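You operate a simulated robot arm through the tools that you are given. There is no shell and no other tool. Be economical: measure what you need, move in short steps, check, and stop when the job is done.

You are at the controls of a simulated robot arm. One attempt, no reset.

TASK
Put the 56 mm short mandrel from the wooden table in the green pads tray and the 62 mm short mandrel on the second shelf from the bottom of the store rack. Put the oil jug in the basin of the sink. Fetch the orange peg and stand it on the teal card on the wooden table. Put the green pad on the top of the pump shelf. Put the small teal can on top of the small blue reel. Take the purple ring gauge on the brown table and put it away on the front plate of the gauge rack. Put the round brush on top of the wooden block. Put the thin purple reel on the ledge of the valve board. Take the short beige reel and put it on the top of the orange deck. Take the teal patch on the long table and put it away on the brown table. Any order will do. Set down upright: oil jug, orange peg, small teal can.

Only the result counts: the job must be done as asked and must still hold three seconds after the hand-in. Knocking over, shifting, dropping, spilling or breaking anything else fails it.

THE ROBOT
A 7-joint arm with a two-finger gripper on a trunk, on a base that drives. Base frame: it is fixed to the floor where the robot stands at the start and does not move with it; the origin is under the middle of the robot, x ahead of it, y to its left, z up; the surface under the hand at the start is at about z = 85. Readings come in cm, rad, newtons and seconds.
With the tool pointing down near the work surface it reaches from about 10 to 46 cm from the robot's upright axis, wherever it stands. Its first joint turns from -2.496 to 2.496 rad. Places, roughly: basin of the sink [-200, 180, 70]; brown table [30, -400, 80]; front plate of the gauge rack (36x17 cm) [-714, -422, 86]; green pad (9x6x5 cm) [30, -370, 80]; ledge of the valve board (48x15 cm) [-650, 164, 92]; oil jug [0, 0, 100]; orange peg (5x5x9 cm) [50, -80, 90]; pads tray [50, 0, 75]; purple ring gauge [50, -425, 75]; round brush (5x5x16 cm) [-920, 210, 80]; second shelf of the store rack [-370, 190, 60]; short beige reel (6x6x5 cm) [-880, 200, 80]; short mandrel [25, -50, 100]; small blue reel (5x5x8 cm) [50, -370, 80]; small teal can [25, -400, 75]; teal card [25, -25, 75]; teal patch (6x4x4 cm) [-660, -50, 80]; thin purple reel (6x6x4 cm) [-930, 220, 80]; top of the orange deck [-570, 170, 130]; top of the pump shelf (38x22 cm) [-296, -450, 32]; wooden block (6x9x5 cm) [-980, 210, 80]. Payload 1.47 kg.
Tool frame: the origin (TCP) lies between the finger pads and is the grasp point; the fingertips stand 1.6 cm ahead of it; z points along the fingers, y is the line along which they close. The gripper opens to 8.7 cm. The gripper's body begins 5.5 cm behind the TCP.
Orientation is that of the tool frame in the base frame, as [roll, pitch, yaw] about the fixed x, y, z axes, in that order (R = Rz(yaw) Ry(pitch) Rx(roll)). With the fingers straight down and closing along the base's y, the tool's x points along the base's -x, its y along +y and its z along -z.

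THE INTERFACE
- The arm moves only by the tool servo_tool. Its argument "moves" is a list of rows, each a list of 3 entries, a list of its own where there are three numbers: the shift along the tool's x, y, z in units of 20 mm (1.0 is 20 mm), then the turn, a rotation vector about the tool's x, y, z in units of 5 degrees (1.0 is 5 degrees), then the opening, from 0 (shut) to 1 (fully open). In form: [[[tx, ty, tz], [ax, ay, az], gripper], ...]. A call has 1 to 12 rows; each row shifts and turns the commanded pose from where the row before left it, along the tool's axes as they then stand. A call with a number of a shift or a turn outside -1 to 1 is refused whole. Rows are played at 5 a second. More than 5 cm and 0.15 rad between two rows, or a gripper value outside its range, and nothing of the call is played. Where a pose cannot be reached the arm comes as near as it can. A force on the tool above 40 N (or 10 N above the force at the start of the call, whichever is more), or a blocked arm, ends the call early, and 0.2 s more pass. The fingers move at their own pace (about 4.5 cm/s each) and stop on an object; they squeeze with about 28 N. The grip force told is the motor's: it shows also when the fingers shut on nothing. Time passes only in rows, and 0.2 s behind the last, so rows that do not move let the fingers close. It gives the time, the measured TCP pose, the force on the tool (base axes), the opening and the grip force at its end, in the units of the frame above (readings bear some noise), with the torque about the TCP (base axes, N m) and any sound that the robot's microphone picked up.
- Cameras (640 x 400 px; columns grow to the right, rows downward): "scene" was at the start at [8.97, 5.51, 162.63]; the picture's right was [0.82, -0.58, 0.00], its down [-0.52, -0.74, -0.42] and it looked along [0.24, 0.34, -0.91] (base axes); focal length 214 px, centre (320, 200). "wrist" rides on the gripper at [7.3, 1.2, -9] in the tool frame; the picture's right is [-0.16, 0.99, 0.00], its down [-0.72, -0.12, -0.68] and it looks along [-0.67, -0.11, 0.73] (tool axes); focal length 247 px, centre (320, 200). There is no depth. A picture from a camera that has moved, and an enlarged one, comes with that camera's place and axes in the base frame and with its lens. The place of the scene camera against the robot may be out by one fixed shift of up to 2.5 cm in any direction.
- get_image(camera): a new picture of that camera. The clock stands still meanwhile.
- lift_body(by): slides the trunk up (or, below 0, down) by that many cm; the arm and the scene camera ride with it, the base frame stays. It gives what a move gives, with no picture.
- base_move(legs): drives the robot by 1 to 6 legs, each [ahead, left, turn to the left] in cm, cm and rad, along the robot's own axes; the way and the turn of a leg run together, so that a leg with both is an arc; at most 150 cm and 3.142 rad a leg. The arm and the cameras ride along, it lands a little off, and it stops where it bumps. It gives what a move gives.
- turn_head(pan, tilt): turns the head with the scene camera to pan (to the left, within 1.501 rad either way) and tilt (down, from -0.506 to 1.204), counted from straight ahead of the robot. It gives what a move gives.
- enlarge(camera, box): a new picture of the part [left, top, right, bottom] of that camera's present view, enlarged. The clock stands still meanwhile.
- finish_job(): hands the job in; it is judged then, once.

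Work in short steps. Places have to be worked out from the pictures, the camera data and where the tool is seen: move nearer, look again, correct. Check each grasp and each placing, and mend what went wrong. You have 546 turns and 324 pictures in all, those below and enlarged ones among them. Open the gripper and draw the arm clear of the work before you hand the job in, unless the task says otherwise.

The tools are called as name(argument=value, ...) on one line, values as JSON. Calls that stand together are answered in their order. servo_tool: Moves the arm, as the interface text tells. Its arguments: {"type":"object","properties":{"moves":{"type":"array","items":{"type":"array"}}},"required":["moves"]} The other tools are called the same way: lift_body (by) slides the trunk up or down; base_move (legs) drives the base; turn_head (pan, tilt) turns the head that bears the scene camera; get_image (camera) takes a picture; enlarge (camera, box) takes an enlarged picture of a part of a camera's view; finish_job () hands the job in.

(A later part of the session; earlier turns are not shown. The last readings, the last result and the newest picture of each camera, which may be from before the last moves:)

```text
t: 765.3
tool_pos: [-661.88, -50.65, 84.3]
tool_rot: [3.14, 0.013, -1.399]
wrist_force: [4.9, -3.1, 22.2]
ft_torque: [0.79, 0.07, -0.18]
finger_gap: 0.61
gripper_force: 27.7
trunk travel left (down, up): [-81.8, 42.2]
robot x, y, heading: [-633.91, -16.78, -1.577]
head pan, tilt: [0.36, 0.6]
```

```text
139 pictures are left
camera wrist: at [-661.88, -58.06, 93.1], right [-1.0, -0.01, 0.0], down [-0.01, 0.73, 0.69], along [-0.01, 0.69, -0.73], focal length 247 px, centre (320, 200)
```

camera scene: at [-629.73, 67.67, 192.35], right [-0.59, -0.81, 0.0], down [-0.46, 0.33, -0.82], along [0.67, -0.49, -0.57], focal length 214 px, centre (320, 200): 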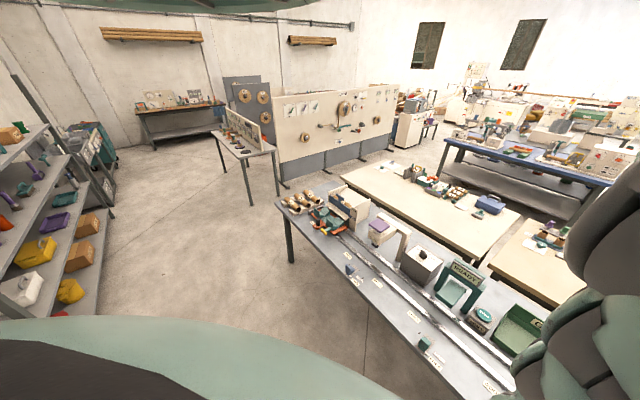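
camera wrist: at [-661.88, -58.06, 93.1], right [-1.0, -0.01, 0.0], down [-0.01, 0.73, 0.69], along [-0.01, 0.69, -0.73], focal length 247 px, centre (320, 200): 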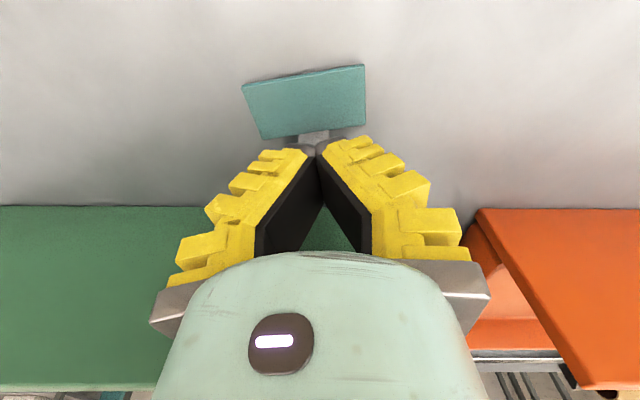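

The hand's back hit the GOOD tray's rim. Raise, check the tray, and lean the hand away from it.

lift_body(by=12)

get_image(camera="wrist")

```text
t: 766.8
tool_pos: [-661.63, -50.49, 96.09]
tool_rot: [-3.137, 0.015, -1.402]
wrist_force: [0.3, -0.3, -0.1]
ft_torque: [0.01, -0.01, 0.0]
finger_gap: 0.02
gripper_force: 27.8
trunk travel left (down, up): [-93.8, 30.2]
robot x, y, heading: [-634.05, -16.75, -1.574]
head pan, tilt: [0.36, 0.6]
```

```text
138 pictures are left
camera wrist: at [-661.73, -57.87, 104.98], right [-1.0, -0.01, 0.0], down [-0.01, 0.72, 0.69], along [-0.01, 0.69, -0.72], focal length 247 px, centre (320, 200)
```

wrist: 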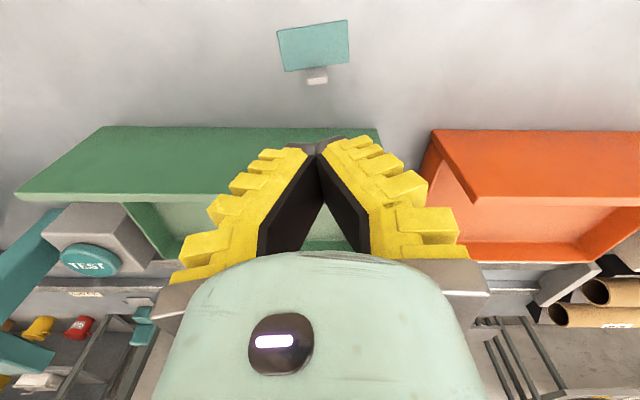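

The tray appears unmoved. Lean the hand 25° away from it, open, and re-approach.

servo_tool(moves=[[[0, 0, -1], [0, -1, 0], 0.45], [[0, 0, 0], [0, -1, 0], 0.45], [[0, 0, 0], [0, -1, 0], 0.45], [[0, 0, 0], [0, -1, 0], 0.45], [[0, 0, 0], [0, -1, 0], 0.45], [[0, 0, 0], [0, -1, 0], 0.45]])

get_image(camera="wrist")

```text
t: 768.2
tool_pos: [-661.84, -50.58, 98.29]
tool_rot: [-3.14, 0.539, -1.402]
wrist_force: [-0.3, 0.8, 0.4]
ft_torque: [0.03, 0.02, -0.02]
finger_gap: 4.48
gripper_force: 4.1
trunk travel left (down, up): [-93.8, 30.2]
robot x, y, heading: [-633.81, -16.58, -1.574]
head pan, tilt: [0.36, 0.6]
```

```text
137 pictures are left
camera wrist: at [-661.18, -61.28, 102.11], right [-1.0, -0.03, 0.08], down [0.07, 0.29, 0.96], along [-0.05, 0.96, -0.28], focal length 247 px, centre (320, 200)
```

wrist: 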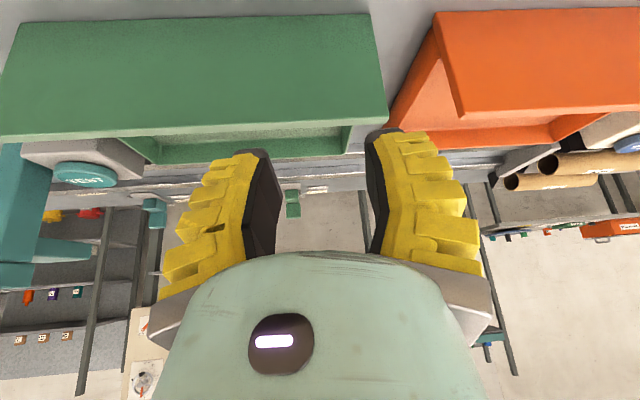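

Lower 14.5 with the lean.

lift_body(by=-14)

get_image(camera="wrist")

```text
t: 769.9
tool_pos: [-661.72, -50.45, 84.32]
tool_rot: [-3.139, 0.537, -1.401]
wrist_force: [0.0, 0.5, -0.2]
ft_torque: [0.02, -0.02, -0.01]
finger_gap: 4.49
gripper_force: 4.3
trunk travel left (down, up): [-79.8, 44.2]
robot x, y, heading: [-633.59, -17.0, -1.577]
head pan, tilt: [0.36, 0.6]
```

```text
136 pictures are left
camera wrist: at [-661.16, -61.3, 88.13], right [-1.0, -0.03, 0.08], down [0.07, 0.29, 0.96], along [-0.05, 0.96, -0.28], focal length 247 px, centre (320, 200)
```

wrist: 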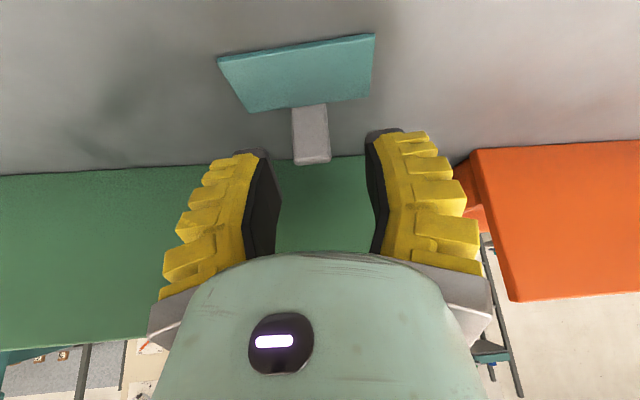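

The tab stands between the fingers. Lower 1.8 and close.

lift_body(by=-1.7)

servo_tool(moves=[[[0, 0, 0], [0, 0, 0], 0.3], [[0, 0, 0], [0, 0, 0], 0.1], [[0, 0, 0], [0, 0, 0], 0], [[0, 0, 0], [0, 0, 0], 0], [[0, 0, 0], [0, 0, 0], 0]])

get_image(camera="wrist")

```text
t: 770.5
tool_pos: [-661.64, -50.54, 82.47]
tool_rot: [-3.139, 0.538, -1.402]
wrist_force: [-0.3, -0.1, 0.3]
ft_torque: [-0.02, -0.02, 0.03]
finger_gap: 4.47
gripper_force: 3.9
trunk travel left (down, up): [-78.1, 45.9]
robot x, y, heading: [-634.09, -16.27, -1.576]
head pan, tilt: [0.36, 0.6]
```

```text
t: 771.7
tool_pos: [-661.58, -50.6, 82.6]
tool_rot: [-3.138, 0.538, -1.403]
wrist_force: [2.1, 0.6, 8.4]
ft_torque: [-0.11, -0.07, 0.01]
finger_gap: 0.74
gripper_force: 28.1
trunk travel left (down, up): [-78.1, 45.9]
robot x, y, heading: [-634.15, -16.35, -1.571]
head pan, tilt: [0.36, 0.6]
```

```text
135 pictures are left
camera wrist: at [-661.17, -61.33, 86.47], right [-1.0, -0.03, 0.08], down [0.07, 0.29, 0.96], along [-0.05, 0.96, -0.28], focal length 247 px, centre (320, 200)
```

wrist: 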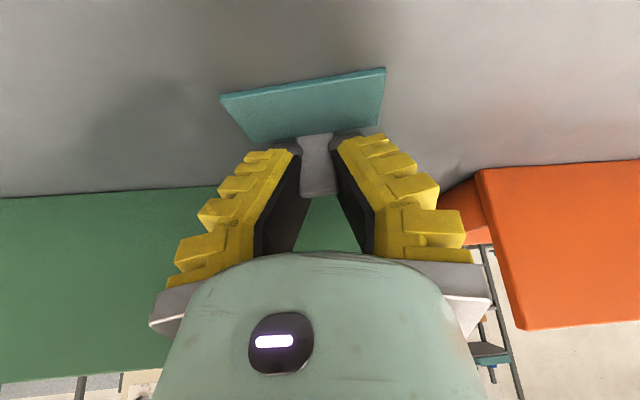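

The tips hold the tab's neck. Lift and check.

lift_body(by=15)

get_image(camera="wrist")

```text
t: 773.5
tool_pos: [-661.67, -50.46, 97.47]
tool_rot: [-3.139, 0.539, -1.399]
wrist_force: [1.6, -0.4, 0.2]
ft_torque: [0.02, -0.03, 0.0]
finger_gap: 0.63
gripper_force: 28.0
trunk travel left (down, up): [-93.1, 30.9]
robot x, y, heading: [-633.8, -16.54, -1.575]
head pan, tilt: [0.36, 0.6]
```

```text
134 pictures are left
camera wrist: at [-661.15, -61.28, 101.41], right [-1.0, -0.03, 0.08], down [0.07, 0.29, 0.96], along [-0.05, 0.96, -0.28], focal length 247 px, centre (320, 200)
```

wrist: 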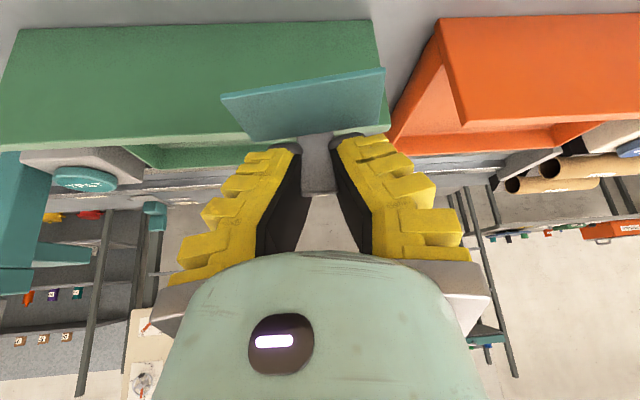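

Held. Raise fully, back to the corridor and drive east toward the brown table's side of the room.

lift_body(by=30.5)

base_move(legs=[[-107, 0, 0], [0, 150, 0], [0, 150, 0], [0, 150, 0], [0, 95, 0]])

get_image(camera="scene")

get_image(camera="wrist")

```text
t: 776.5
tool_pos: [-661.76, -50.48, 128.06]
tool_rot: [-3.137, 0.536, -1.399]
wrist_force: [0.6, 0.1, -0.5]
ft_torque: [-0.04, 0.01, 0.0]
finger_gap: 0.6
gripper_force: 28.4
trunk travel left (down, up): [-123.6, 0.4]
robot x, y, heading: [-633.88, -16.69, -1.572]
head pan, tilt: [0.36, 0.6]
```

```text
t: 807.7
tool_pos: [-115.64, 46.63, 128.0]
tool_rot: [-3.138, 0.537, -1.417]
wrist_force: [-0.5, -0.7, 0.4]
ft_torque: [-0.07, -0.02, -0.01]
finger_gap: 0.61
gripper_force: 27.9
trunk travel left (down, up): [-123.6, 0.4]
robot x, y, heading: [-87.32, 79.91, -1.591]
head pan, tilt: [0.36, 0.6]
```

```text
133 pictures are left
camera scene: at [-81.85, 68.37, 192.0], right [-0.58, -0.82, 0.0], down [-0.46, 0.33, -0.82], along [0.67, -0.48, -0.57], focal length 214 px, centre (320, 200)
```

scene: 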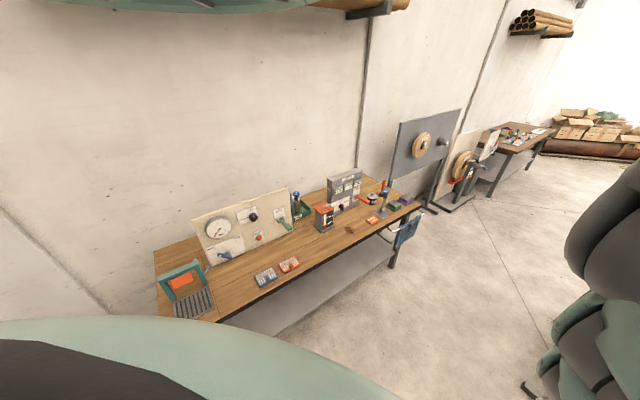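

```text
132 pictures are left
camera wrist: at [-115.25, 35.74, 131.91], right [-1.0, -0.02, 0.08], down [0.07, 0.29, 0.96], along [-0.04, 0.96, -0.28], focal length 247 px, centre (320, 200)
```

wrist: 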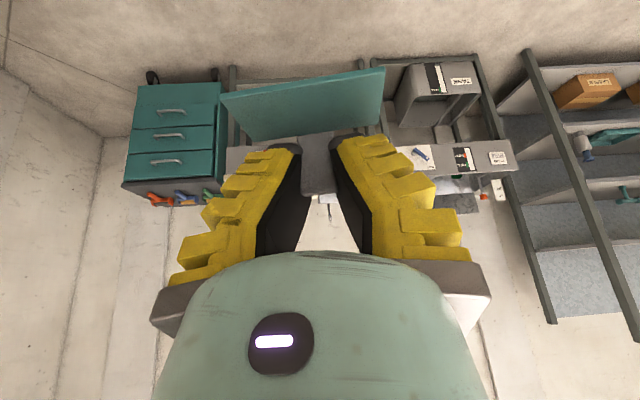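

Excellent: the way south (x≈-80) is free and the brown table is visible. Drive south toward it.

base_move(legs=[[150, 0, 0.02], [150, 0, 0], [110, 0, 0]])

get_image(camera="scene")

```text
t: 827.4
tool_pos: [-110.65, -364.22, 127.98]
tool_rot: [-3.139, 0.537, -1.374]
wrist_force: [0.1, 0.0, 0.6]
ft_torque: [0.03, 0.01, 0.0]
finger_gap: 0.58
gripper_force: 28.0
trunk travel left (down, up): [-123.6, 0.4]
robot x, y, heading: [-83.72, -329.57, -1.548]
head pan, tilt: [0.36, 0.6]
```

```text
131 pictures are left
camera scene: at [-77.76, -340.9, 192.0], right [-0.54, -0.84, 0.0], down [-0.48, 0.31, -0.82], along [0.69, -0.45, -0.57], focal length 214 px, centre (320, 200)
```

scene: 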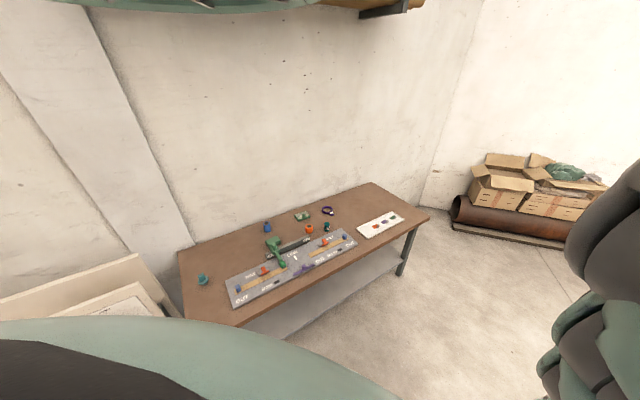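

enlarge(camera="scene", box=[170, 170, 440, 330])

```text
2.37 times, centred on (305, 250) of scene
camera zoom: at [-77.76, -340.9, 192.0], right [-0.54, -0.84, 0.0], down [-0.48, 0.31, -0.82], along [0.69, -0.45, -0.57], focal length 508 px, centre (356, 82)
```

zoom: 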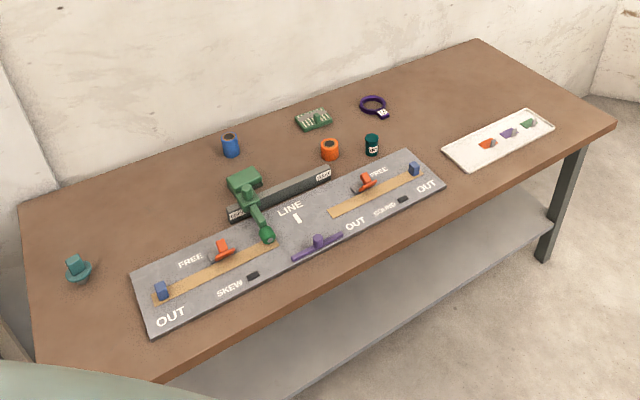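

Brown table: blue reel (50,-374), teal can (25,-414), ring (48,-430), green pad (33,-372). A free spot for the patch is around (43,-345). Turn to face +x and approach.

base_move(legs=[[0, 0, 1.55], [70, 12, 0]])

get_image(camera="wrist")

get_image(camera="scene")

```text
t: 835.1
tool_pos: [20.34, -345.93, 128.1]
tool_rot: [-3.139, 0.537, 0.17]
wrist_force: [0.7, 0.2, 0.0]
ft_torque: [0.01, -0.02, 0.01]
finger_gap: 0.6
gripper_force: 27.9
trunk travel left (down, up): [-123.6, 0.4]
robot x, y, heading: [-13.69, -318.23, -0.004]
head pan, tilt: [0.36, 0.6]
```

```text
129 pictures are left
camera wrist: at [31.08, -345.12, 131.92], right [0.03, -1.0, 0.08], down [-0.29, 0.07, 0.96], along [-0.96, -0.05, -0.28], focal length 247 px, centre (320, 200)
```

wrist: 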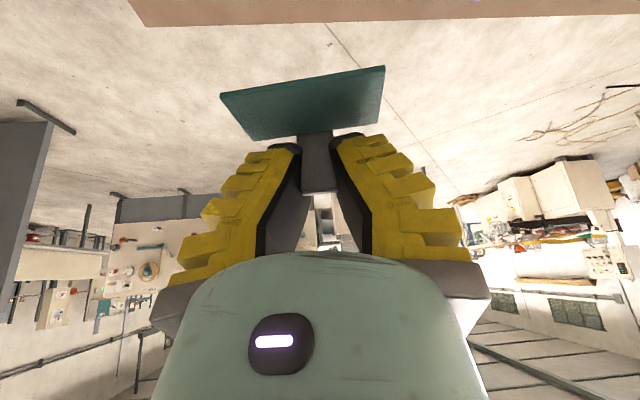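

```text
128 pictures are left
camera scene: at [-3.01, -310.33, 192.0], right [0.83, -0.56, 0.0], down [-0.32, -0.47, -0.82], along [0.47, 0.68, -0.57], focal length 214 px, centre (320, 200)
```

scene: 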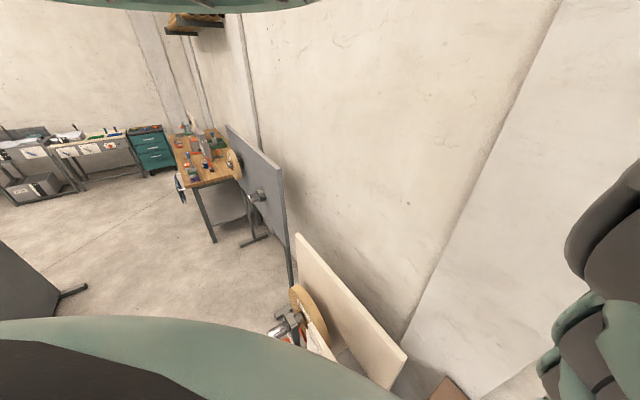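

To see the table below I un-lean the hand temporarily (patch tilts with it) and look.

servo_tool(moves=[[[0, 0, 0], [0, 1, 0], 0], [[0, 0, 0], [0, 1, 0], 0], [[0, 0, 0], [0, 1, 0], 0], [[0, 0, 0], [0, 1, 0], 0], [[0, 0, 0], [0, 1, 0], 0], [[0, 0, 0], [0, 1, 0], 0]])

base_move(legs=[[24, 0, 0]])

get_image(camera="wrist")

```text
t: 836.5
tool_pos: [20.31, -345.77, 128.12]
tool_rot: [-3.139, 0.015, 0.169]
wrist_force: [1.3, -0.2, -0.8]
ft_torque: [-0.01, 0.03, -0.01]
finger_gap: 0.6
gripper_force: 27.7
trunk travel left (down, up): [-123.6, 0.4]
robot x, y, heading: [-13.63, -318.19, -0.005]
head pan, tilt: [0.36, 0.6]
```

```text
t: 838.3
tool_pos: [44.36, -345.98, 128.02]
tool_rot: [-3.138, 0.016, 0.167]
wrist_force: [-0.2, -0.5, 0.3]
ft_torque: [0.01, -0.04, -0.01]
finger_gap: 0.62
gripper_force: 28.1
trunk travel left (down, up): [-123.6, 0.4]
robot x, y, heading: [10.92, -318.23, -0.009]
head pan, tilt: [0.36, 0.6]
```

```text
127 pictures are left
camera wrist: at [51.79, -345.88, 136.81], right [0.01, -1.0, 0.0], down [-0.72, -0.01, 0.69], along [-0.69, -0.01, -0.72], focal length 247 px, centre (320, 200)
```

wrist: 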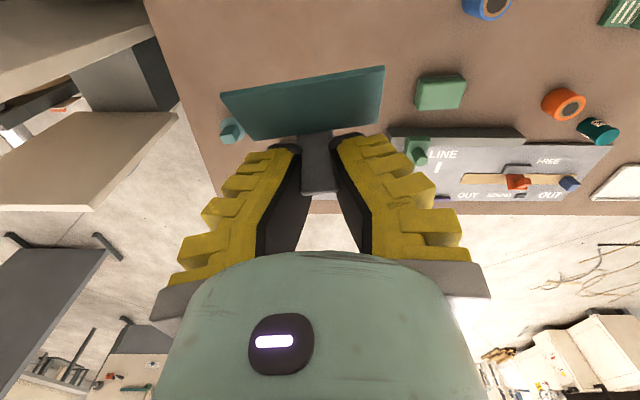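

The spot below is bare. Lean back so the patch is level, then lower.

servo_tool(moves=[[[0, 0, 0], [0, -1, 0], 0], [[0, 0, 0], [0, -1, 0], 0], [[0, 0, 0], [0, -1, 0], 0], [[0, 0, 0], [0, -1, 0], 0], [[0, 0, 0], [0, -1, 0], 0], [[0, 0, 0], [0, -1, 0], 0]])

lift_body(by=-40)

get_image(camera="wrist")

```text
t: 839.7
tool_pos: [44.41, -346.14, 128.12]
tool_rot: [-3.14, 0.539, 0.169]
wrist_force: [-0.3, -0.1, -0.3]
ft_torque: [0.0, -0.02, -0.01]
finger_gap: 0.6
gripper_force: 28.0
trunk travel left (down, up): [-123.6, 0.4]
robot x, y, heading: [10.55, -318.14, -0.002]
head pan, tilt: [0.36, 0.6]
```

```text
t: 843.5
tool_pos: [44.25, -346.03, 88.04]
tool_rot: [-3.137, 0.538, 0.167]
wrist_force: [-0.1, 0.8, -0.2]
ft_torque: [-0.01, 0.01, 0.0]
finger_gap: 0.59
gripper_force: 27.8
trunk travel left (down, up): [-83.6, 40.4]
robot x, y, heading: [10.61, -318.02, -0.0]
head pan, tilt: [0.36, 0.6]
```

```text
126 pictures are left
camera wrist: at [55.16, -345.33, 91.92], right [0.03, -1.0, 0.08], down [-0.29, 0.07, 0.96], along [-0.96, -0.05, -0.28], focal length 247 px, centre (320, 200)
```

wrist: 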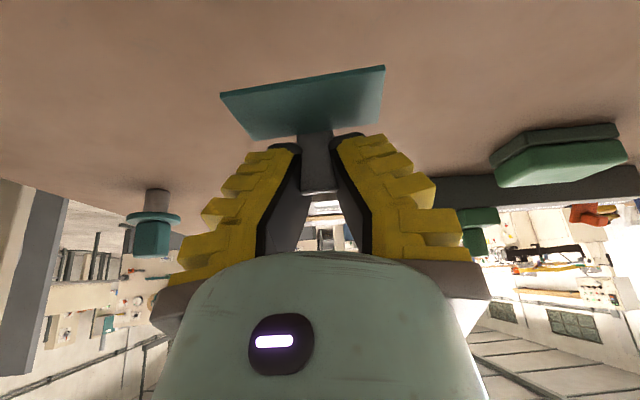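

lift_body(by=-4.5)

lift_body(by=-1.2)

get_image(camera="wrist")

```text
t: 844.4
tool_pos: [44.4, -346.07, 83.58]
tool_rot: [-3.139, 0.536, 0.169]
wrist_force: [0.3, 0.5, 0.0]
ft_torque: [-0.01, 0.02, 0.05]
finger_gap: 0.57
gripper_force: 27.6
trunk travel left (down, up): [-79.1, 44.9]
robot x, y, heading: [10.79, -318.04, -0.007]
head pan, tilt: [0.36, 0.6]
```

```text
t: 845.0
tool_pos: [44.26, -346.04, 82.38]
tool_rot: [-3.139, 0.541, 0.168]
wrist_force: [-4.1, 4.2, 17.0]
ft_torque: [0.12, -0.06, 0.02]
finger_gap: 1.02
gripper_force: 28.3
trunk travel left (down, up): [-77.9, 46.1]
robot x, y, heading: [10.44, -318.32, -0.005]
head pan, tilt: [0.36, 0.6]
```

```text
125 pictures are left
camera wrist: at [55.11, -345.4, 86.27], right [0.03, -1.0, 0.08], down [-0.28, 0.07, 0.96], along [-0.96, -0.05, -0.28], focal length 247 px, centre (320, 200)
```

wrist: 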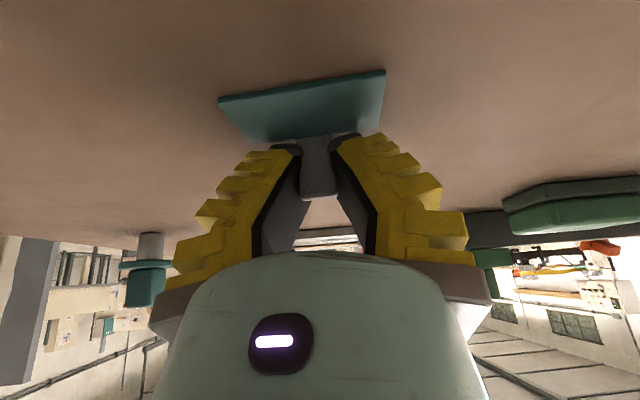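

Contact: table at z≈80. Release and raise.

servo_tool(moves=[[[0, 0, 0], [0, 0, 0], 0.2], [[0, 0, 0], [0, 0, 0], 0.35], [[0, 0, 0], [0, 0, 0], 0.45], [[0, 0, 0], [0, 0, 0], 0.45]])

lift_body(by=20)

servo_tool(moves=[[[0, 0, 0], [0, 1, 0], 0.6], [[0, 0, 0], [0, 1, 0], 0.6], [[0, 0, 0], [0, 1, 0], 0.6], [[0, 0, 0], [0, 1, 0], 0.6], [[0, 0, 0], [0, 1, 0], 0.6], [[0, 0, 0], [0, 1, 0], 0.6]])

get_image(camera="wrist")

```text
t: 846.0
tool_pos: [44.38, -346.09, 82.35]
tool_rot: [-3.138, 0.538, 0.17]
wrist_force: [0.0, 0.5, -0.6]
ft_torque: [0.02, -0.02, -0.01]
finger_gap: 4.51
gripper_force: 4.3
trunk travel left (down, up): [-77.9, 46.1]
robot x, y, heading: [10.42, -318.43, -0.005]
head pan, tilt: [0.36, 0.6]
```

```text
t: 848.1
tool_pos: [44.3, -345.95, 102.28]
tool_rot: [-3.136, 0.538, 0.169]
wrist_force: [0.5, 0.1, 0.2]
ft_torque: [0.04, -0.01, 0.02]
finger_gap: 4.49
gripper_force: 4.0
trunk travel left (down, up): [-97.9, 26.1]
robot x, y, heading: [10.57, -318.42, -0.008]
head pan, tilt: [0.36, 0.6]
```

```text
t: 849.5
tool_pos: [44.44, -346.04, 102.4]
tool_rot: [-3.14, 0.013, 0.168]
wrist_force: [-0.7, -0.1, -0.2]
ft_torque: [0.0, -0.01, 0.0]
finger_gap: 5.73
gripper_force: 3.8
trunk travel left (down, up): [-97.9, 26.1]
robot x, y, heading: [10.34, -318.14, -0.003]
head pan, tilt: [0.36, 0.6]
```

```text
124 pictures are left
camera wrist: at [51.83, -345.89, 111.13], right [0.01, -1.0, 0.0], down [-0.72, -0.01, 0.69], along [-0.69, -0.01, -0.72], focal length 247 px, centre (320, 200)
```

wrist: 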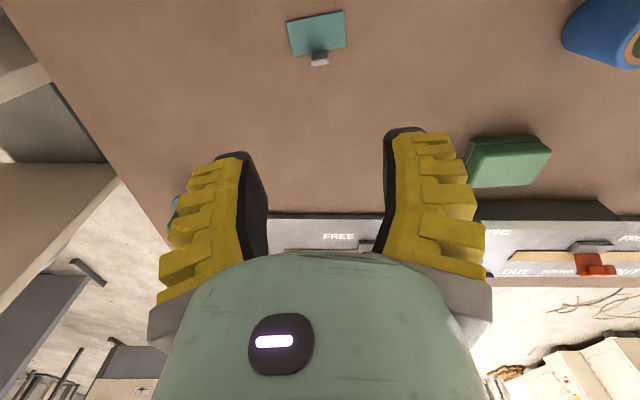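

The patch is on the brown table. Restore the hand's standard yaw for the teal can.

lift_body(by=25)

servo_tool(moves=[[[0, 0, 0], [0, 0, -1], 0.6], [[0, 0, 0], [0, 0, -1], 0.6], [[0, 0, 0], [0, 0, -1], 0.6], [[0, 0, 0], [0, 0, -1], 0.6], [[0, 0, 0], [0, 0, -1], 0.6], [[0, 0, 0], [0, 0, -1], 0.6], [[0, 0, 0], [0, 0, -1], 0.6], [[0, 0, 0], [0, 0, -1], 0.6], [[0, 0, 0], [0, 0, -1], 0.6], [[0, 0, 0], [0, 0, -1], 0.6], [[0, 0, 0], [0, 0, -1], 0.6], [[0, 0, 0], [0, 0, -1], 0.6]])

servo_tool(moves=[[[0, 0, 0], [0, 0, -1], 0.6], [[0, 0, 0], [0, 0, -1], 0.6], [[0, 0, 0], [0, 0, -1], 0.6], [[0, 0, 0], [0, 0, -1], 0.6], [[0, 0, 0], [0, 0, -1], 0.6], [[0, 0, 0], [0, 0, -1], 0.6], [[0, 0, 0], [0, 0, -1], 0.6], [[0, 0, 0], [0, 0, -1], 0.6], [[0, 0, 0], [0, 0, -1], 0.6], [[0, 0, 0], [0, 0, -1], 0.6], [[0, 0, 0], [0, 0, -1], 0.6], [[0, 0, 0], [0, 0, -1], 0.6]])

servo_tool(moves=[[[0, 0, 0], [0, 0, -1], 0.6], [[0, 0, 0], [0, 0, -1], 0.6], [[0, 0, 0], [0, 0, -1], 0.6], [[0, 0, 0], [0, 0, -1], 0.6], [[0, 0, 0], [0, 0, -1], 0.6], [[0, 0, 0], [0, 0, -1], 0.6], [[0, 0, 0], [0, 0, -1], 0.6], [[0, 0, 0], [0, 0, -1], 0.6], [[0, 0, 0], [0, 0, -1], 0.6], [[0, 0, 0], [0, 0, -1], 0.6]])

base_move(legs=[[-12, 0, 0], [0, -65, 0]])

get_image(camera="wrist")

```text
t: 852.1
tool_pos: [44.45, -346.06, 127.46]
tool_rot: [-3.14, 0.015, 0.169]
wrist_force: [0.3, 0.5, 0.5]
ft_torque: [0.02, -0.02, -0.02]
finger_gap: 5.73
gripper_force: 4.1
trunk travel left (down, up): [-122.9, 1.1]
robot x, y, heading: [10.54, -318.22, -0.004]
head pan, tilt: [0.36, 0.6]
```

```text
t: 854.7
tool_pos: [44.37, -346.06, 127.33]
tool_rot: [-3.128, 0.004, 1.216]
wrist_force: [-0.8, 0.2, -0.2]
ft_torque: [0.01, -0.02, 0.02]
finger_gap: 5.73
gripper_force: 3.8
trunk travel left (down, up): [-122.9, 1.1]
robot x, y, heading: [10.66, -318.27, -0.006]
head pan, tilt: [0.36, 0.6]
```

```text
t: 857.3
tool_pos: [44.38, -345.99, 127.38]
tool_rot: [-3.13, -0.01, 2.264]
wrist_force: [1.1, -0.5, 0.4]
ft_torque: [-0.04, 0.01, 0.0]
finger_gap: 5.74
gripper_force: 3.4
trunk travel left (down, up): [-122.9, 1.1]
robot x, y, heading: [10.66, -318.08, -0.0]
head pan, tilt: [0.36, 0.6]
```

```text
t: 859.5
tool_pos: [44.36, -346.12, 127.33]
tool_rot: [3.141, -0.016, 3.137]
wrist_force: [-0.8, 0.1, 0.7]
ft_torque: [0.0, 0.03, -0.03]
finger_gap: 5.74
gripper_force: 3.7
trunk travel left (down, up): [-122.9, 1.1]
robot x, y, heading: [10.08, -318.19, -0.007]
head pan, tilt: [0.36, 0.6]
```

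```text
t: 864.0
tool_pos: [32.52, -410.58, 127.35]
tool_rot: [-3.141, -0.015, -3.14]
wrist_force: [0.8, 0.0, 0.5]
ft_torque: [-0.01, 0.0, 0.0]
finger_gap: 5.76
gripper_force: 3.7
trunk travel left (down, up): [-122.9, 1.1]
robot x, y, heading: [-1.36, -382.85, 0.004]
head pan, tilt: [0.36, 0.6]
```

```text
123 pictures are left
camera wrist: at [25.22, -409.25, 136.35], right [0.16, 0.99, 0.0], down [0.73, -0.12, 0.67], along [0.66, -0.11, -0.74], focal length 247 px, centre (320, 200)
```

wrist: 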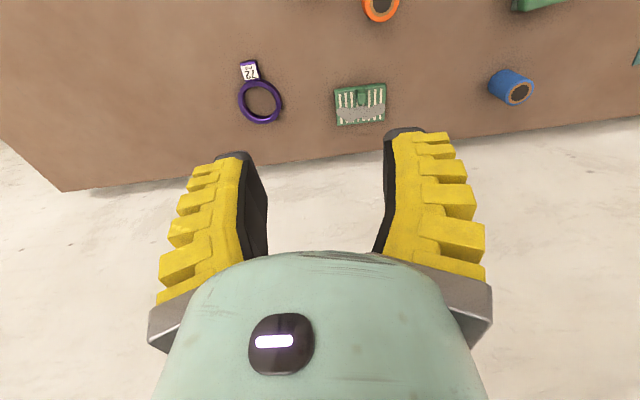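

Teal can is nearer to the robot; back up 18 to see it.

base_move(legs=[[-18, 0, 0]])

get_image(camera="wrist")

```text
t: 865.5
tool_pos: [14.5, -410.59, 127.36]
tool_rot: [3.141, -0.016, 3.141]
wrist_force: [-0.3, 0.8, -0.7]
ft_torque: [0.01, -0.01, 0.02]
finger_gap: 5.74
gripper_force: 4.0
trunk travel left (down, up): [-122.9, 1.1]
robot x, y, heading: [-19.15, -382.62, -0.002]
head pan, tilt: [0.36, 0.6]
```

```text
122 pictures are left
camera wrist: at [7.32, -409.31, 136.35], right [0.16, 0.99, 0.0], down [0.73, -0.12, 0.67], along [0.66, -0.11, -0.74], focal length 247 px, centre (320, 200)
```

wrist: 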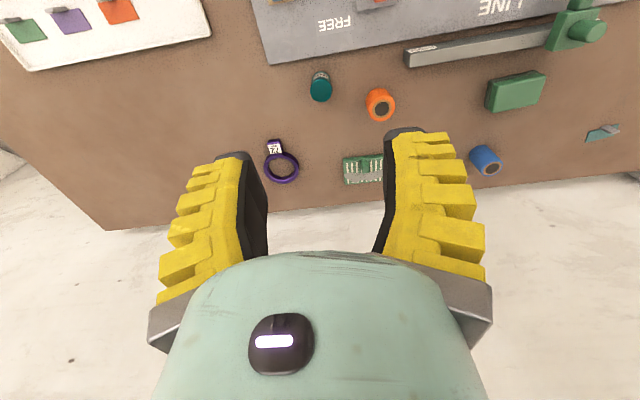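

Teal can at ≈(24.5,-412). Move over and lower.

base_move(legs=[[10, -1.6, 0]])

lift_body(by=-24)

servo_tool(moves=[[[0, 0, 0], [0, -0.2, 0], 0.7], [[0, 0, 0], [0, 0, 0], 0.7]])

get_image(camera="wrist")

```text
t: 866.6
tool_pos: [24.53, -412.23, 127.32]
tool_rot: [-3.141, -0.015, -3.141]
wrist_force: [-0.5, 0.1, 0.3]
ft_torque: [0.01, 0.0, -0.02]
finger_gap: 5.73
gripper_force: 4.0
trunk travel left (down, up): [-122.9, 1.1]
robot x, y, heading: [-9.35, -384.73, 0.002]
head pan, tilt: [0.36, 0.6]
```

```text
t: 869.1
tool_pos: [24.62, -412.17, 103.39]
tool_rot: [3.141, -0.016, -3.141]
wrist_force: [-0.3, 0.6, -0.7]
ft_torque: [-0.01, 0.01, 0.01]
finger_gap: 5.73
gripper_force: 4.3
trunk travel left (down, up): [-98.9, 25.1]
robot x, y, heading: [-9.3, -384.51, 0.003]
head pan, tilt: [0.36, 0.6]
```

```text
t: 869.7
tool_pos: [24.55, -412.07, 103.31]
tool_rot: [3.141, 0.003, 3.141]
wrist_force: [-0.4, 0.3, 0.2]
ft_torque: [0.03, 0.01, 0.0]
finger_gap: 6.53
gripper_force: 3.1
trunk travel left (down, up): [-98.9, 25.1]
robot x, y, heading: [-9.71, -384.73, 0.001]
head pan, tilt: [0.36, 0.6]
```

```text
121 pictures are left
camera wrist: at [17.15, -410.87, 112.21], right [0.16, 0.99, 0.0], down [0.72, -0.12, 0.68], along [0.67, -0.11, -0.73], focal length 247 px, centre (320, 200)
```

wrist: 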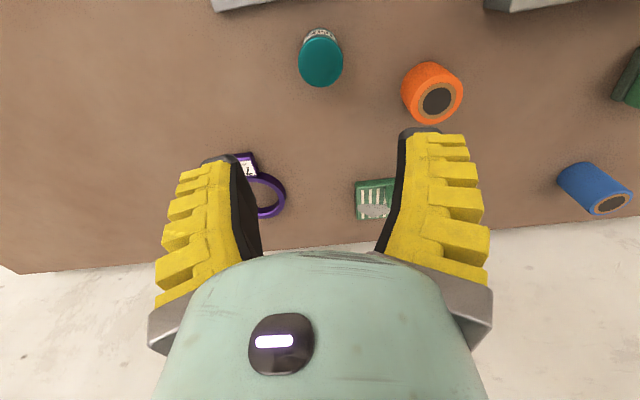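

base_move(legs=[[-1.5, 0, 0]])

lift_body(by=-8)

get_image(camera="wrist")

```text
t: 870.5
tool_pos: [23.08, -412.12, 103.44]
tool_rot: [3.141, 0.001, 3.141]
wrist_force: [0.3, 0.2, 0.5]
ft_torque: [0.01, -0.02, 0.0]
finger_gap: 6.54
gripper_force: 3.1
trunk travel left (down, up): [-98.9, 25.1]
robot x, y, heading: [-10.98, -384.5, 0.004]
head pan, tilt: [0.36, 0.6]
```

```text
t: 871.7
tool_pos: [23.08, -412.13, 95.39]
tool_rot: [-3.141, 0.001, 3.141]
wrist_force: [-0.4, 0.1, -0.6]
ft_torque: [0.0, -0.01, 0.0]
finger_gap: 6.51
gripper_force: 3.3
trunk travel left (down, up): [-90.9, 33.1]
robot x, y, heading: [-10.83, -384.65, -0.004]
head pan, tilt: [0.36, 0.6]
```

```text
120 pictures are left
camera wrist: at [15.64, -410.88, 104.22], right [0.16, 0.99, 0.0], down [0.72, -0.12, 0.68], along [0.67, -0.11, -0.73], focal length 247 px, centre (320, 200)
```

wrist: 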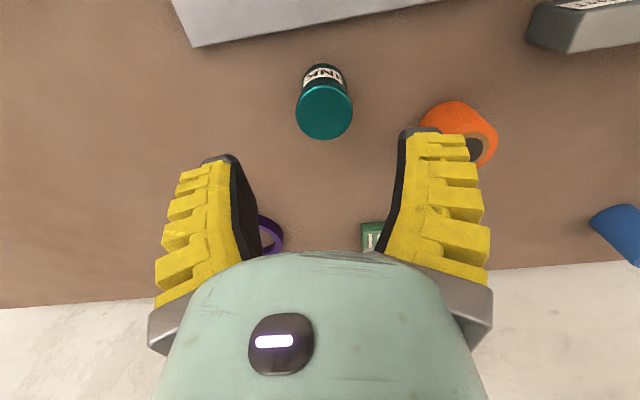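

INK can: top z≈87.3, Ø≈4.1, centre (22.8,-411.8). Lower 11.4 and grip.

base_move(legs=[[-0.3, 0.3, 0]])

lift_body(by=-11.2)

servo_tool(moves=[[[0, 0, 0], [0, 0, 0], 0.5], [[0, 0, 0], [0, 0, 0], 0.3], [[0, 0, 0], [0, 0, 0], 0.1], [[0, 0, 0], [0, 0, 0], 0], [[0, 0, 0], [0, 0, 0], 0]])

get_image(camera="wrist")

```text
t: 872.4
tool_pos: [22.7, -411.76, 95.34]
tool_rot: [-3.141, 0.002, -3.141]
wrist_force: [-0.4, 0.6, -0.4]
ft_torque: [-0.03, 0.02, -0.02]
finger_gap: 6.55
gripper_force: 3.5
trunk travel left (down, up): [-90.9, 33.1]
robot x, y, heading: [-10.95, -384.12, 0.002]
head pan, tilt: [0.36, 0.6]
```

```text
t: 873.8
tool_pos: [22.75, -411.89, 84.13]
tool_rot: [3.14, 0.002, -3.14]
wrist_force: [0.5, 0.6, 0.3]
ft_torque: [0.0, -0.03, 0.02]
finger_gap: 6.54
gripper_force: 3.0
trunk travel left (down, up): [-79.7, 44.3]
robot x, y, heading: [-11.32, -384.41, 0.003]
head pan, tilt: [0.36, 0.6]
```

```text
t: 875.0
tool_pos: [22.71, -411.89, 84.2]
tool_rot: [-3.141, 0.002, 3.142]
wrist_force: [-2.3, 2.3, 10.6]
ft_torque: [0.07, -0.02, 0.05]
finger_gap: 3.77
gripper_force: 27.7
trunk travel left (down, up): [-79.7, 44.3]
robot x, y, heading: [-11.5, -384.6, 0.002]
head pan, tilt: [0.36, 0.6]
```

```text
119 pictures are left
camera wrist: at [15.34, -410.59, 93.05], right [0.16, 0.99, 0.0], down [0.72, -0.12, 0.68], along [0.67, -0.11, -0.73], focal length 247 px, centre (320, 200)
```

wrist: 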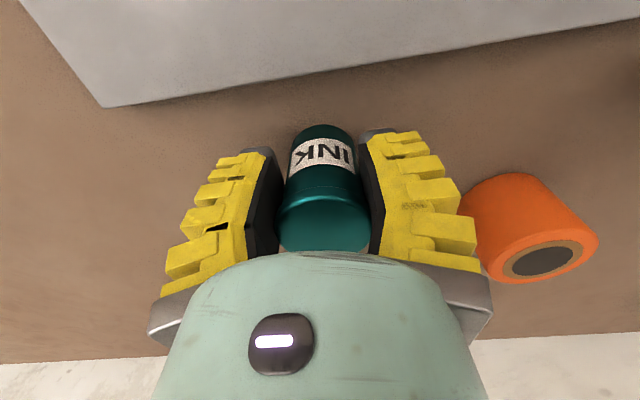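

Gripped. Lift and move near the blue reel, stopping short to measure it.

lift_body(by=22)

base_move(legs=[[14, 28, 0]])

get_image(camera="wrist")

```text
t: 877.4
tool_pos: [22.76, -411.91, 106.14]
tool_rot: [-3.141, 0.001, 3.141]
wrist_force: [-0.5, 0.6, -0.6]
ft_torque: [-0.01, -0.02, 0.02]
finger_gap: 3.65
gripper_force: 27.6
trunk travel left (down, up): [-101.7, 22.3]
robot x, y, heading: [-10.63, -384.32, 0.002]
head pan, tilt: [0.36, 0.6]
```

```text
t: 879.5
tool_pos: [36.96, -383.67, 106.12]
tool_rot: [3.141, 0.001, -3.141]
wrist_force: [0.7, 0.6, -1.6]
ft_torque: [-0.04, 0.01, 0.02]
finger_gap: 3.63
gripper_force: 28.7
trunk travel left (down, up): [-101.7, 22.3]
robot x, y, heading: [3.2, -356.15, 0.003]
head pan, tilt: [0.36, 0.6]
```

```text
118 pictures are left
camera wrist: at [29.42, -382.5, 115.01], right [0.16, 0.99, 0.0], down [0.72, -0.12, 0.68], along [0.67, -0.11, -0.73], focal length 247 px, centre (320, 200)
```

wrist: 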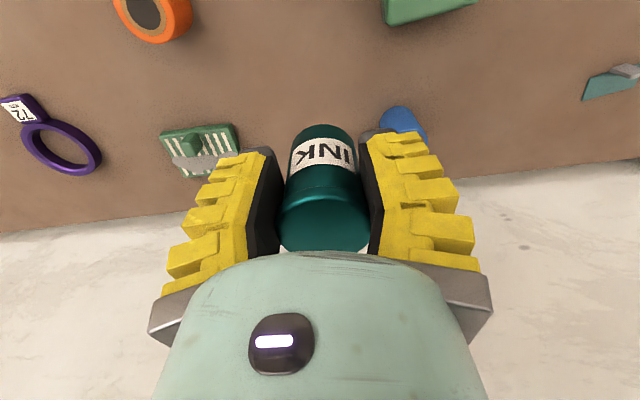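

base_move(legs=[[0, -10, 0]])

get_image(camera="wrist")

enlarge(camera="wrist", box=[430, 60, 590, 180])

```text
t: 880.6
tool_pos: [36.86, -393.7, 106.12]
tool_rot: [3.141, 0.002, -3.139]
wrist_force: [1.1, 0.3, -0.2]
ft_torque: [0.02, -0.02, 0.0]
finger_gap: 3.62
gripper_force: 28.2
trunk travel left (down, up): [-101.7, 22.3]
robot x, y, heading: [3.1, -366.42, 0.005]
head pan, tilt: [0.36, 0.6]
```

```text
117 pictures are left
camera wrist: at [29.46, -392.47, 115.01], right [0.16, 0.99, 0.0], down [0.72, -0.12, 0.68], along [0.67, -0.11, -0.73], focal length 247 px, centre (320, 200)
```

wrist: 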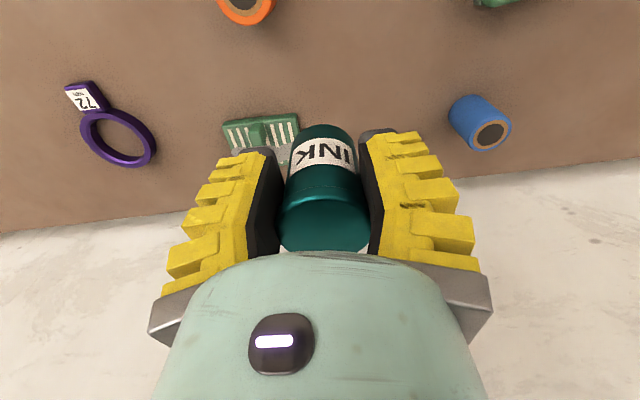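

```text
3.33 times, centred on (510, 120) of wrist
camera zoom: at [29.46, -392.47, 115.01], right [0.16, 0.99, 0.0], down [0.72, -0.12, 0.68], along [0.67, -0.11, -0.73], focal length 823 px, centre (-313, 467)
```

zoom: 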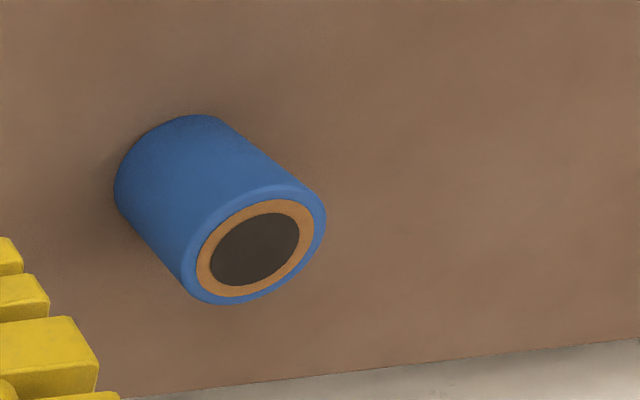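

Triangulated: reel top centre (48.5,-373.1), z≈85.5–88. Move the can above it.

base_move(legs=[[11.6, 20.6, 0]])

lift_body(by=-9)

get_image(camera="wrist")

```text
t: 882.4
tool_pos: [48.46, -373.26, 106.12]
tool_rot: [3.141, 0.001, -3.14]
wrist_force: [1.0, -0.3, -1.6]
ft_torque: [-0.01, 0.01, -0.01]
finger_gap: 3.63
gripper_force: 28.6
trunk travel left (down, up): [-101.7, 22.3]
robot x, y, heading: [14.42, -345.62, 0.001]
head pan, tilt: [0.36, 0.6]
```

```text
t: 883.6
tool_pos: [48.34, -373.44, 97.21]
tool_rot: [3.141, 0.001, -3.14]
wrist_force: [0.4, -0.3, -0.2]
ft_torque: [0.03, 0.0, 0.0]
finger_gap: 3.61
gripper_force: 28.2
trunk travel left (down, up): [-92.7, 31.3]
robot x, y, heading: [14.39, -345.69, 0.003]
head pan, tilt: [0.36, 0.6]
```

```text
115 pictures are left
camera wrist: at [40.98, -372.05, 106.03], right [0.16, 0.99, 0.0], down [0.72, -0.11, 0.68], along [0.67, -0.11, -0.73], focal length 247 px, centre (320, 200)
```

wrist: 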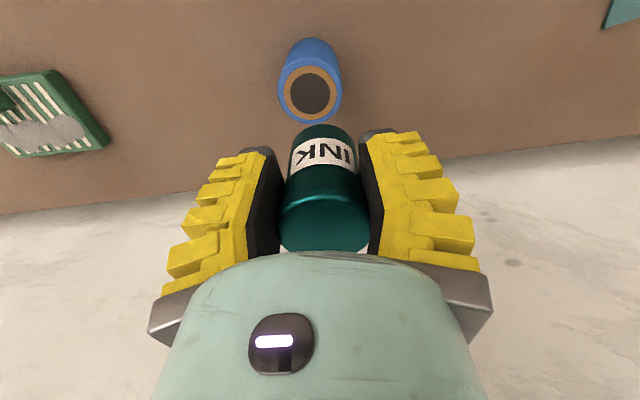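

Reel top centre (48.2,-374.1), z≈85.6. Shift -0.6 in y and lower to contact.

servo_tool(moves=[[[0.05, -0.32, 0], [0, 0, 0], 0]])

lift_body(by=-6)

get_image(camera="wrist")

```text
t: 884.0
tool_pos: [48.22, -373.9, 97.06]
tool_rot: [-3.141, 0.001, 3.141]
wrist_force: [-0.9, 0.5, -1.1]
ft_torque: [0.04, 0.01, 0.02]
finger_gap: 3.62
gripper_force: 28.1
trunk travel left (down, up): [-92.7, 31.3]
robot x, y, heading: [14.12, -345.85, 0.005]
head pan, tilt: [0.36, 0.6]
```

```text
t: 885.0
tool_pos: [48.52, -373.96, 91.15]
tool_rot: [3.141, 0.002, -3.14]
wrist_force: [-0.2, -0.6, 3.7]
ft_torque: [-0.03, -0.01, 0.02]
finger_gap: 3.6
gripper_force: 28.2
trunk travel left (down, up): [-86.7, 37.3]
robot x, y, heading: [14.4, -345.78, 0.006]
head pan, tilt: [0.36, 0.6]
```

```text
114 pictures are left
camera wrist: at [40.91, -372.69, 100.02], right [0.16, 0.99, 0.0], down [0.72, -0.11, 0.68], along [0.67, -0.11, -0.73], focal length 247 px, centre (320, 200)
```

wrist: 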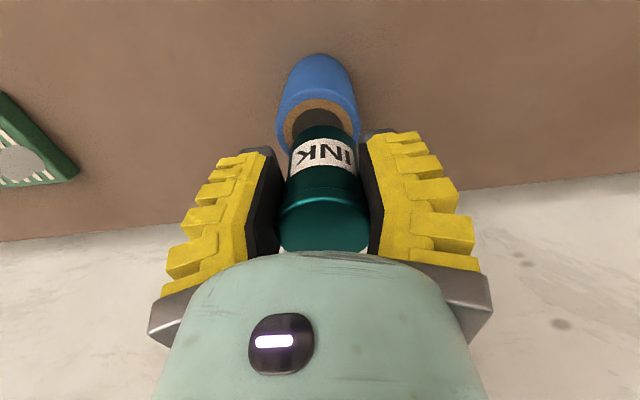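

enlarge(camera="wrist", box=[240, 30, 400, 150])

```text
3.33 times, centred on (320, 90) of wrist
camera zoom: at [40.91, -372.69, 100.02], right [0.16, 0.99, 0.0], down [0.72, -0.11, 0.68], along [0.67, -0.11, -0.73], focal length 823 px, centre (320, 567)
```

zoom: 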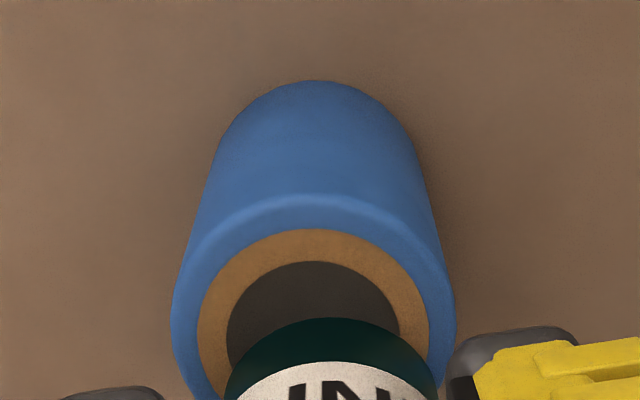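

The can sits ~1.8 cm too far in x. Lift 1, shift by (-1.7,-0.4) and re-check.

lift_body(by=1.5)

servo_tool(moves=[[[0.85, -0.15, 0], [0, 0, 0], 0], [[0, 0, 0], [0, 0, 0], 0]])

enlarge(camera="wrist", box=[240, 30, 400, 150])

```text
t: 885.6
tool_pos: [48.29, -373.9, 92.62]
tool_rot: [3.141, 0.001, -3.141]
wrist_force: [0.3, 0.1, -1.9]
ft_torque: [0.01, 0.0, 0.01]
finger_gap: 3.59
gripper_force: 27.8
trunk travel left (down, up): [-88.2, 35.8]
robot x, y, heading: [14.79, -345.77, 0.001]
head pan, tilt: [0.36, 0.6]
```

```text
t: 886.2
tool_pos: [46.69, -374.17, 92.51]
tool_rot: [3.141, 0.001, 3.142]
wrist_force: [0.6, 0.2, -0.3]
ft_torque: [0.0, 0.04, -0.01]
finger_gap: 3.61
gripper_force: 27.9
trunk travel left (down, up): [-88.2, 35.8]
robot x, y, heading: [14.58, -345.7, 0.005]
head pan, tilt: [0.36, 0.6]
```

```text
3.33 times, centred on (320, 90) of wrist
camera zoom: at [39.2, -372.99, 101.51], right [0.16, 0.99, 0.0], down [0.72, -0.11, 0.68], along [0.67, -0.11, -0.73], focal length 823 px, centre (320, 567)
```

zoom: 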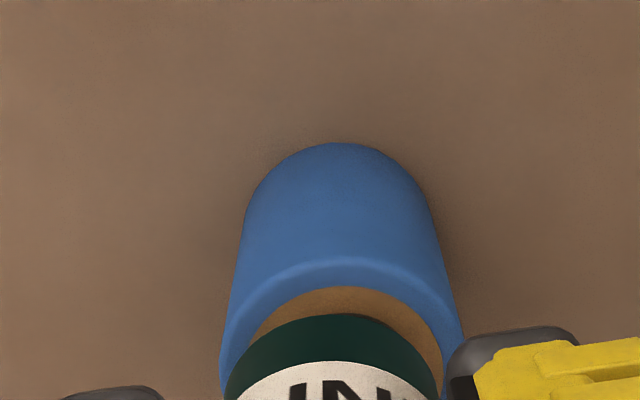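

Now aligned within ~0.3 cm. Lower to contact.

lift_body(by=-1)

lift_body(by=-0.5)

lift_body(by=-0.4)

```text
t: 886.8
tool_pos: [46.65, -374.15, 91.6]
tool_rot: [-3.141, 0.002, -3.138]
wrist_force: [0.1, -0.4, 0.0]
ft_torque: [-0.01, 0.02, 0.01]
finger_gap: 3.59
gripper_force: 28.6
trunk travel left (down, up): [-87.2, 36.8]
robot x, y, heading: [14.25, -345.76, 0.004]
head pan, tilt: [0.36, 0.6]
```

```text
t: 887.4
tool_pos: [46.67, -374.19, 91.13]
tool_rot: [-3.141, 0.003, -3.14]
wrist_force: [-0.1, 1.8, 5.3]
ft_torque: [0.05, -0.13, 0.0]
finger_gap: 3.57
gripper_force: 27.9
trunk travel left (down, up): [-86.7, 37.3]
robot x, y, heading: [14.39, -345.86, 0.0]
head pan, tilt: [0.36, 0.6]
```

```text
t: 887.9
tool_pos: [46.68, -374.2, 90.75]
tool_rot: [-3.14, 0.004, -3.14]
wrist_force: [-1.9, 3.7, 14.3]
ft_torque: [0.08, -0.15, 0.03]
finger_gap: 3.68
gripper_force: 27.9
trunk travel left (down, up): [-86.3, 37.7]
robot x, y, heading: [14.43, -345.67, 0.009]
head pan, tilt: [0.36, 0.6]
```

Contact. Open gently and rise.

servo_tool(moves=[[[0, 0, 0], [0, 0, 0], 0.45], [[0, 0, 0], [0, 0, 0], 0.55], [[0, 0, 0], [0, 0, 0], 0.65], [[0, 0, 0], [0, 0, 0], 0.65]])

lift_body(by=15)

get_image(camera="wrist")

```text
t: 888.9
tool_pos: [46.55, -374.25, 90.71]
tool_rot: [3.141, 0.003, -3.138]
wrist_force: [0.1, -0.6, -0.1]
ft_torque: [-0.01, 0.0, -0.01]
finger_gap: 6.13
gripper_force: 3.5
trunk travel left (down, up): [-86.3, 37.7]
robot x, y, heading: [14.44, -346.44, 0.001]
head pan, tilt: [0.36, 0.6]
```

```text
t: 890.6
tool_pos: [46.65, -374.33, 105.72]
tool_rot: [3.141, 0.003, -3.14]
wrist_force: [0.2, -0.1, 0.3]
ft_torque: [-0.03, -0.02, -0.02]
finger_gap: 6.16
gripper_force: 3.7
trunk travel left (down, up): [-101.3, 22.7]
robot x, y, heading: [14.46, -345.88, 0.001]
head pan, tilt: [0.36, 0.6]
```

```text
111 pictures are left
camera wrist: at [39.2, -372.98, 114.6], right [0.16, 0.99, 0.0], down [0.72, -0.11, 0.68], along [0.67, -0.11, -0.73], focal length 247 px, centre (320, 200)
```

wrist: 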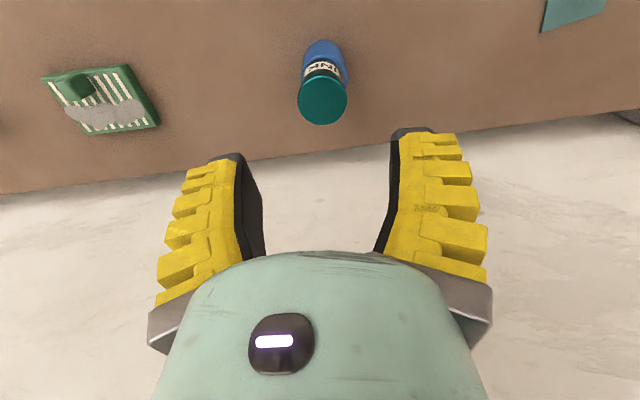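

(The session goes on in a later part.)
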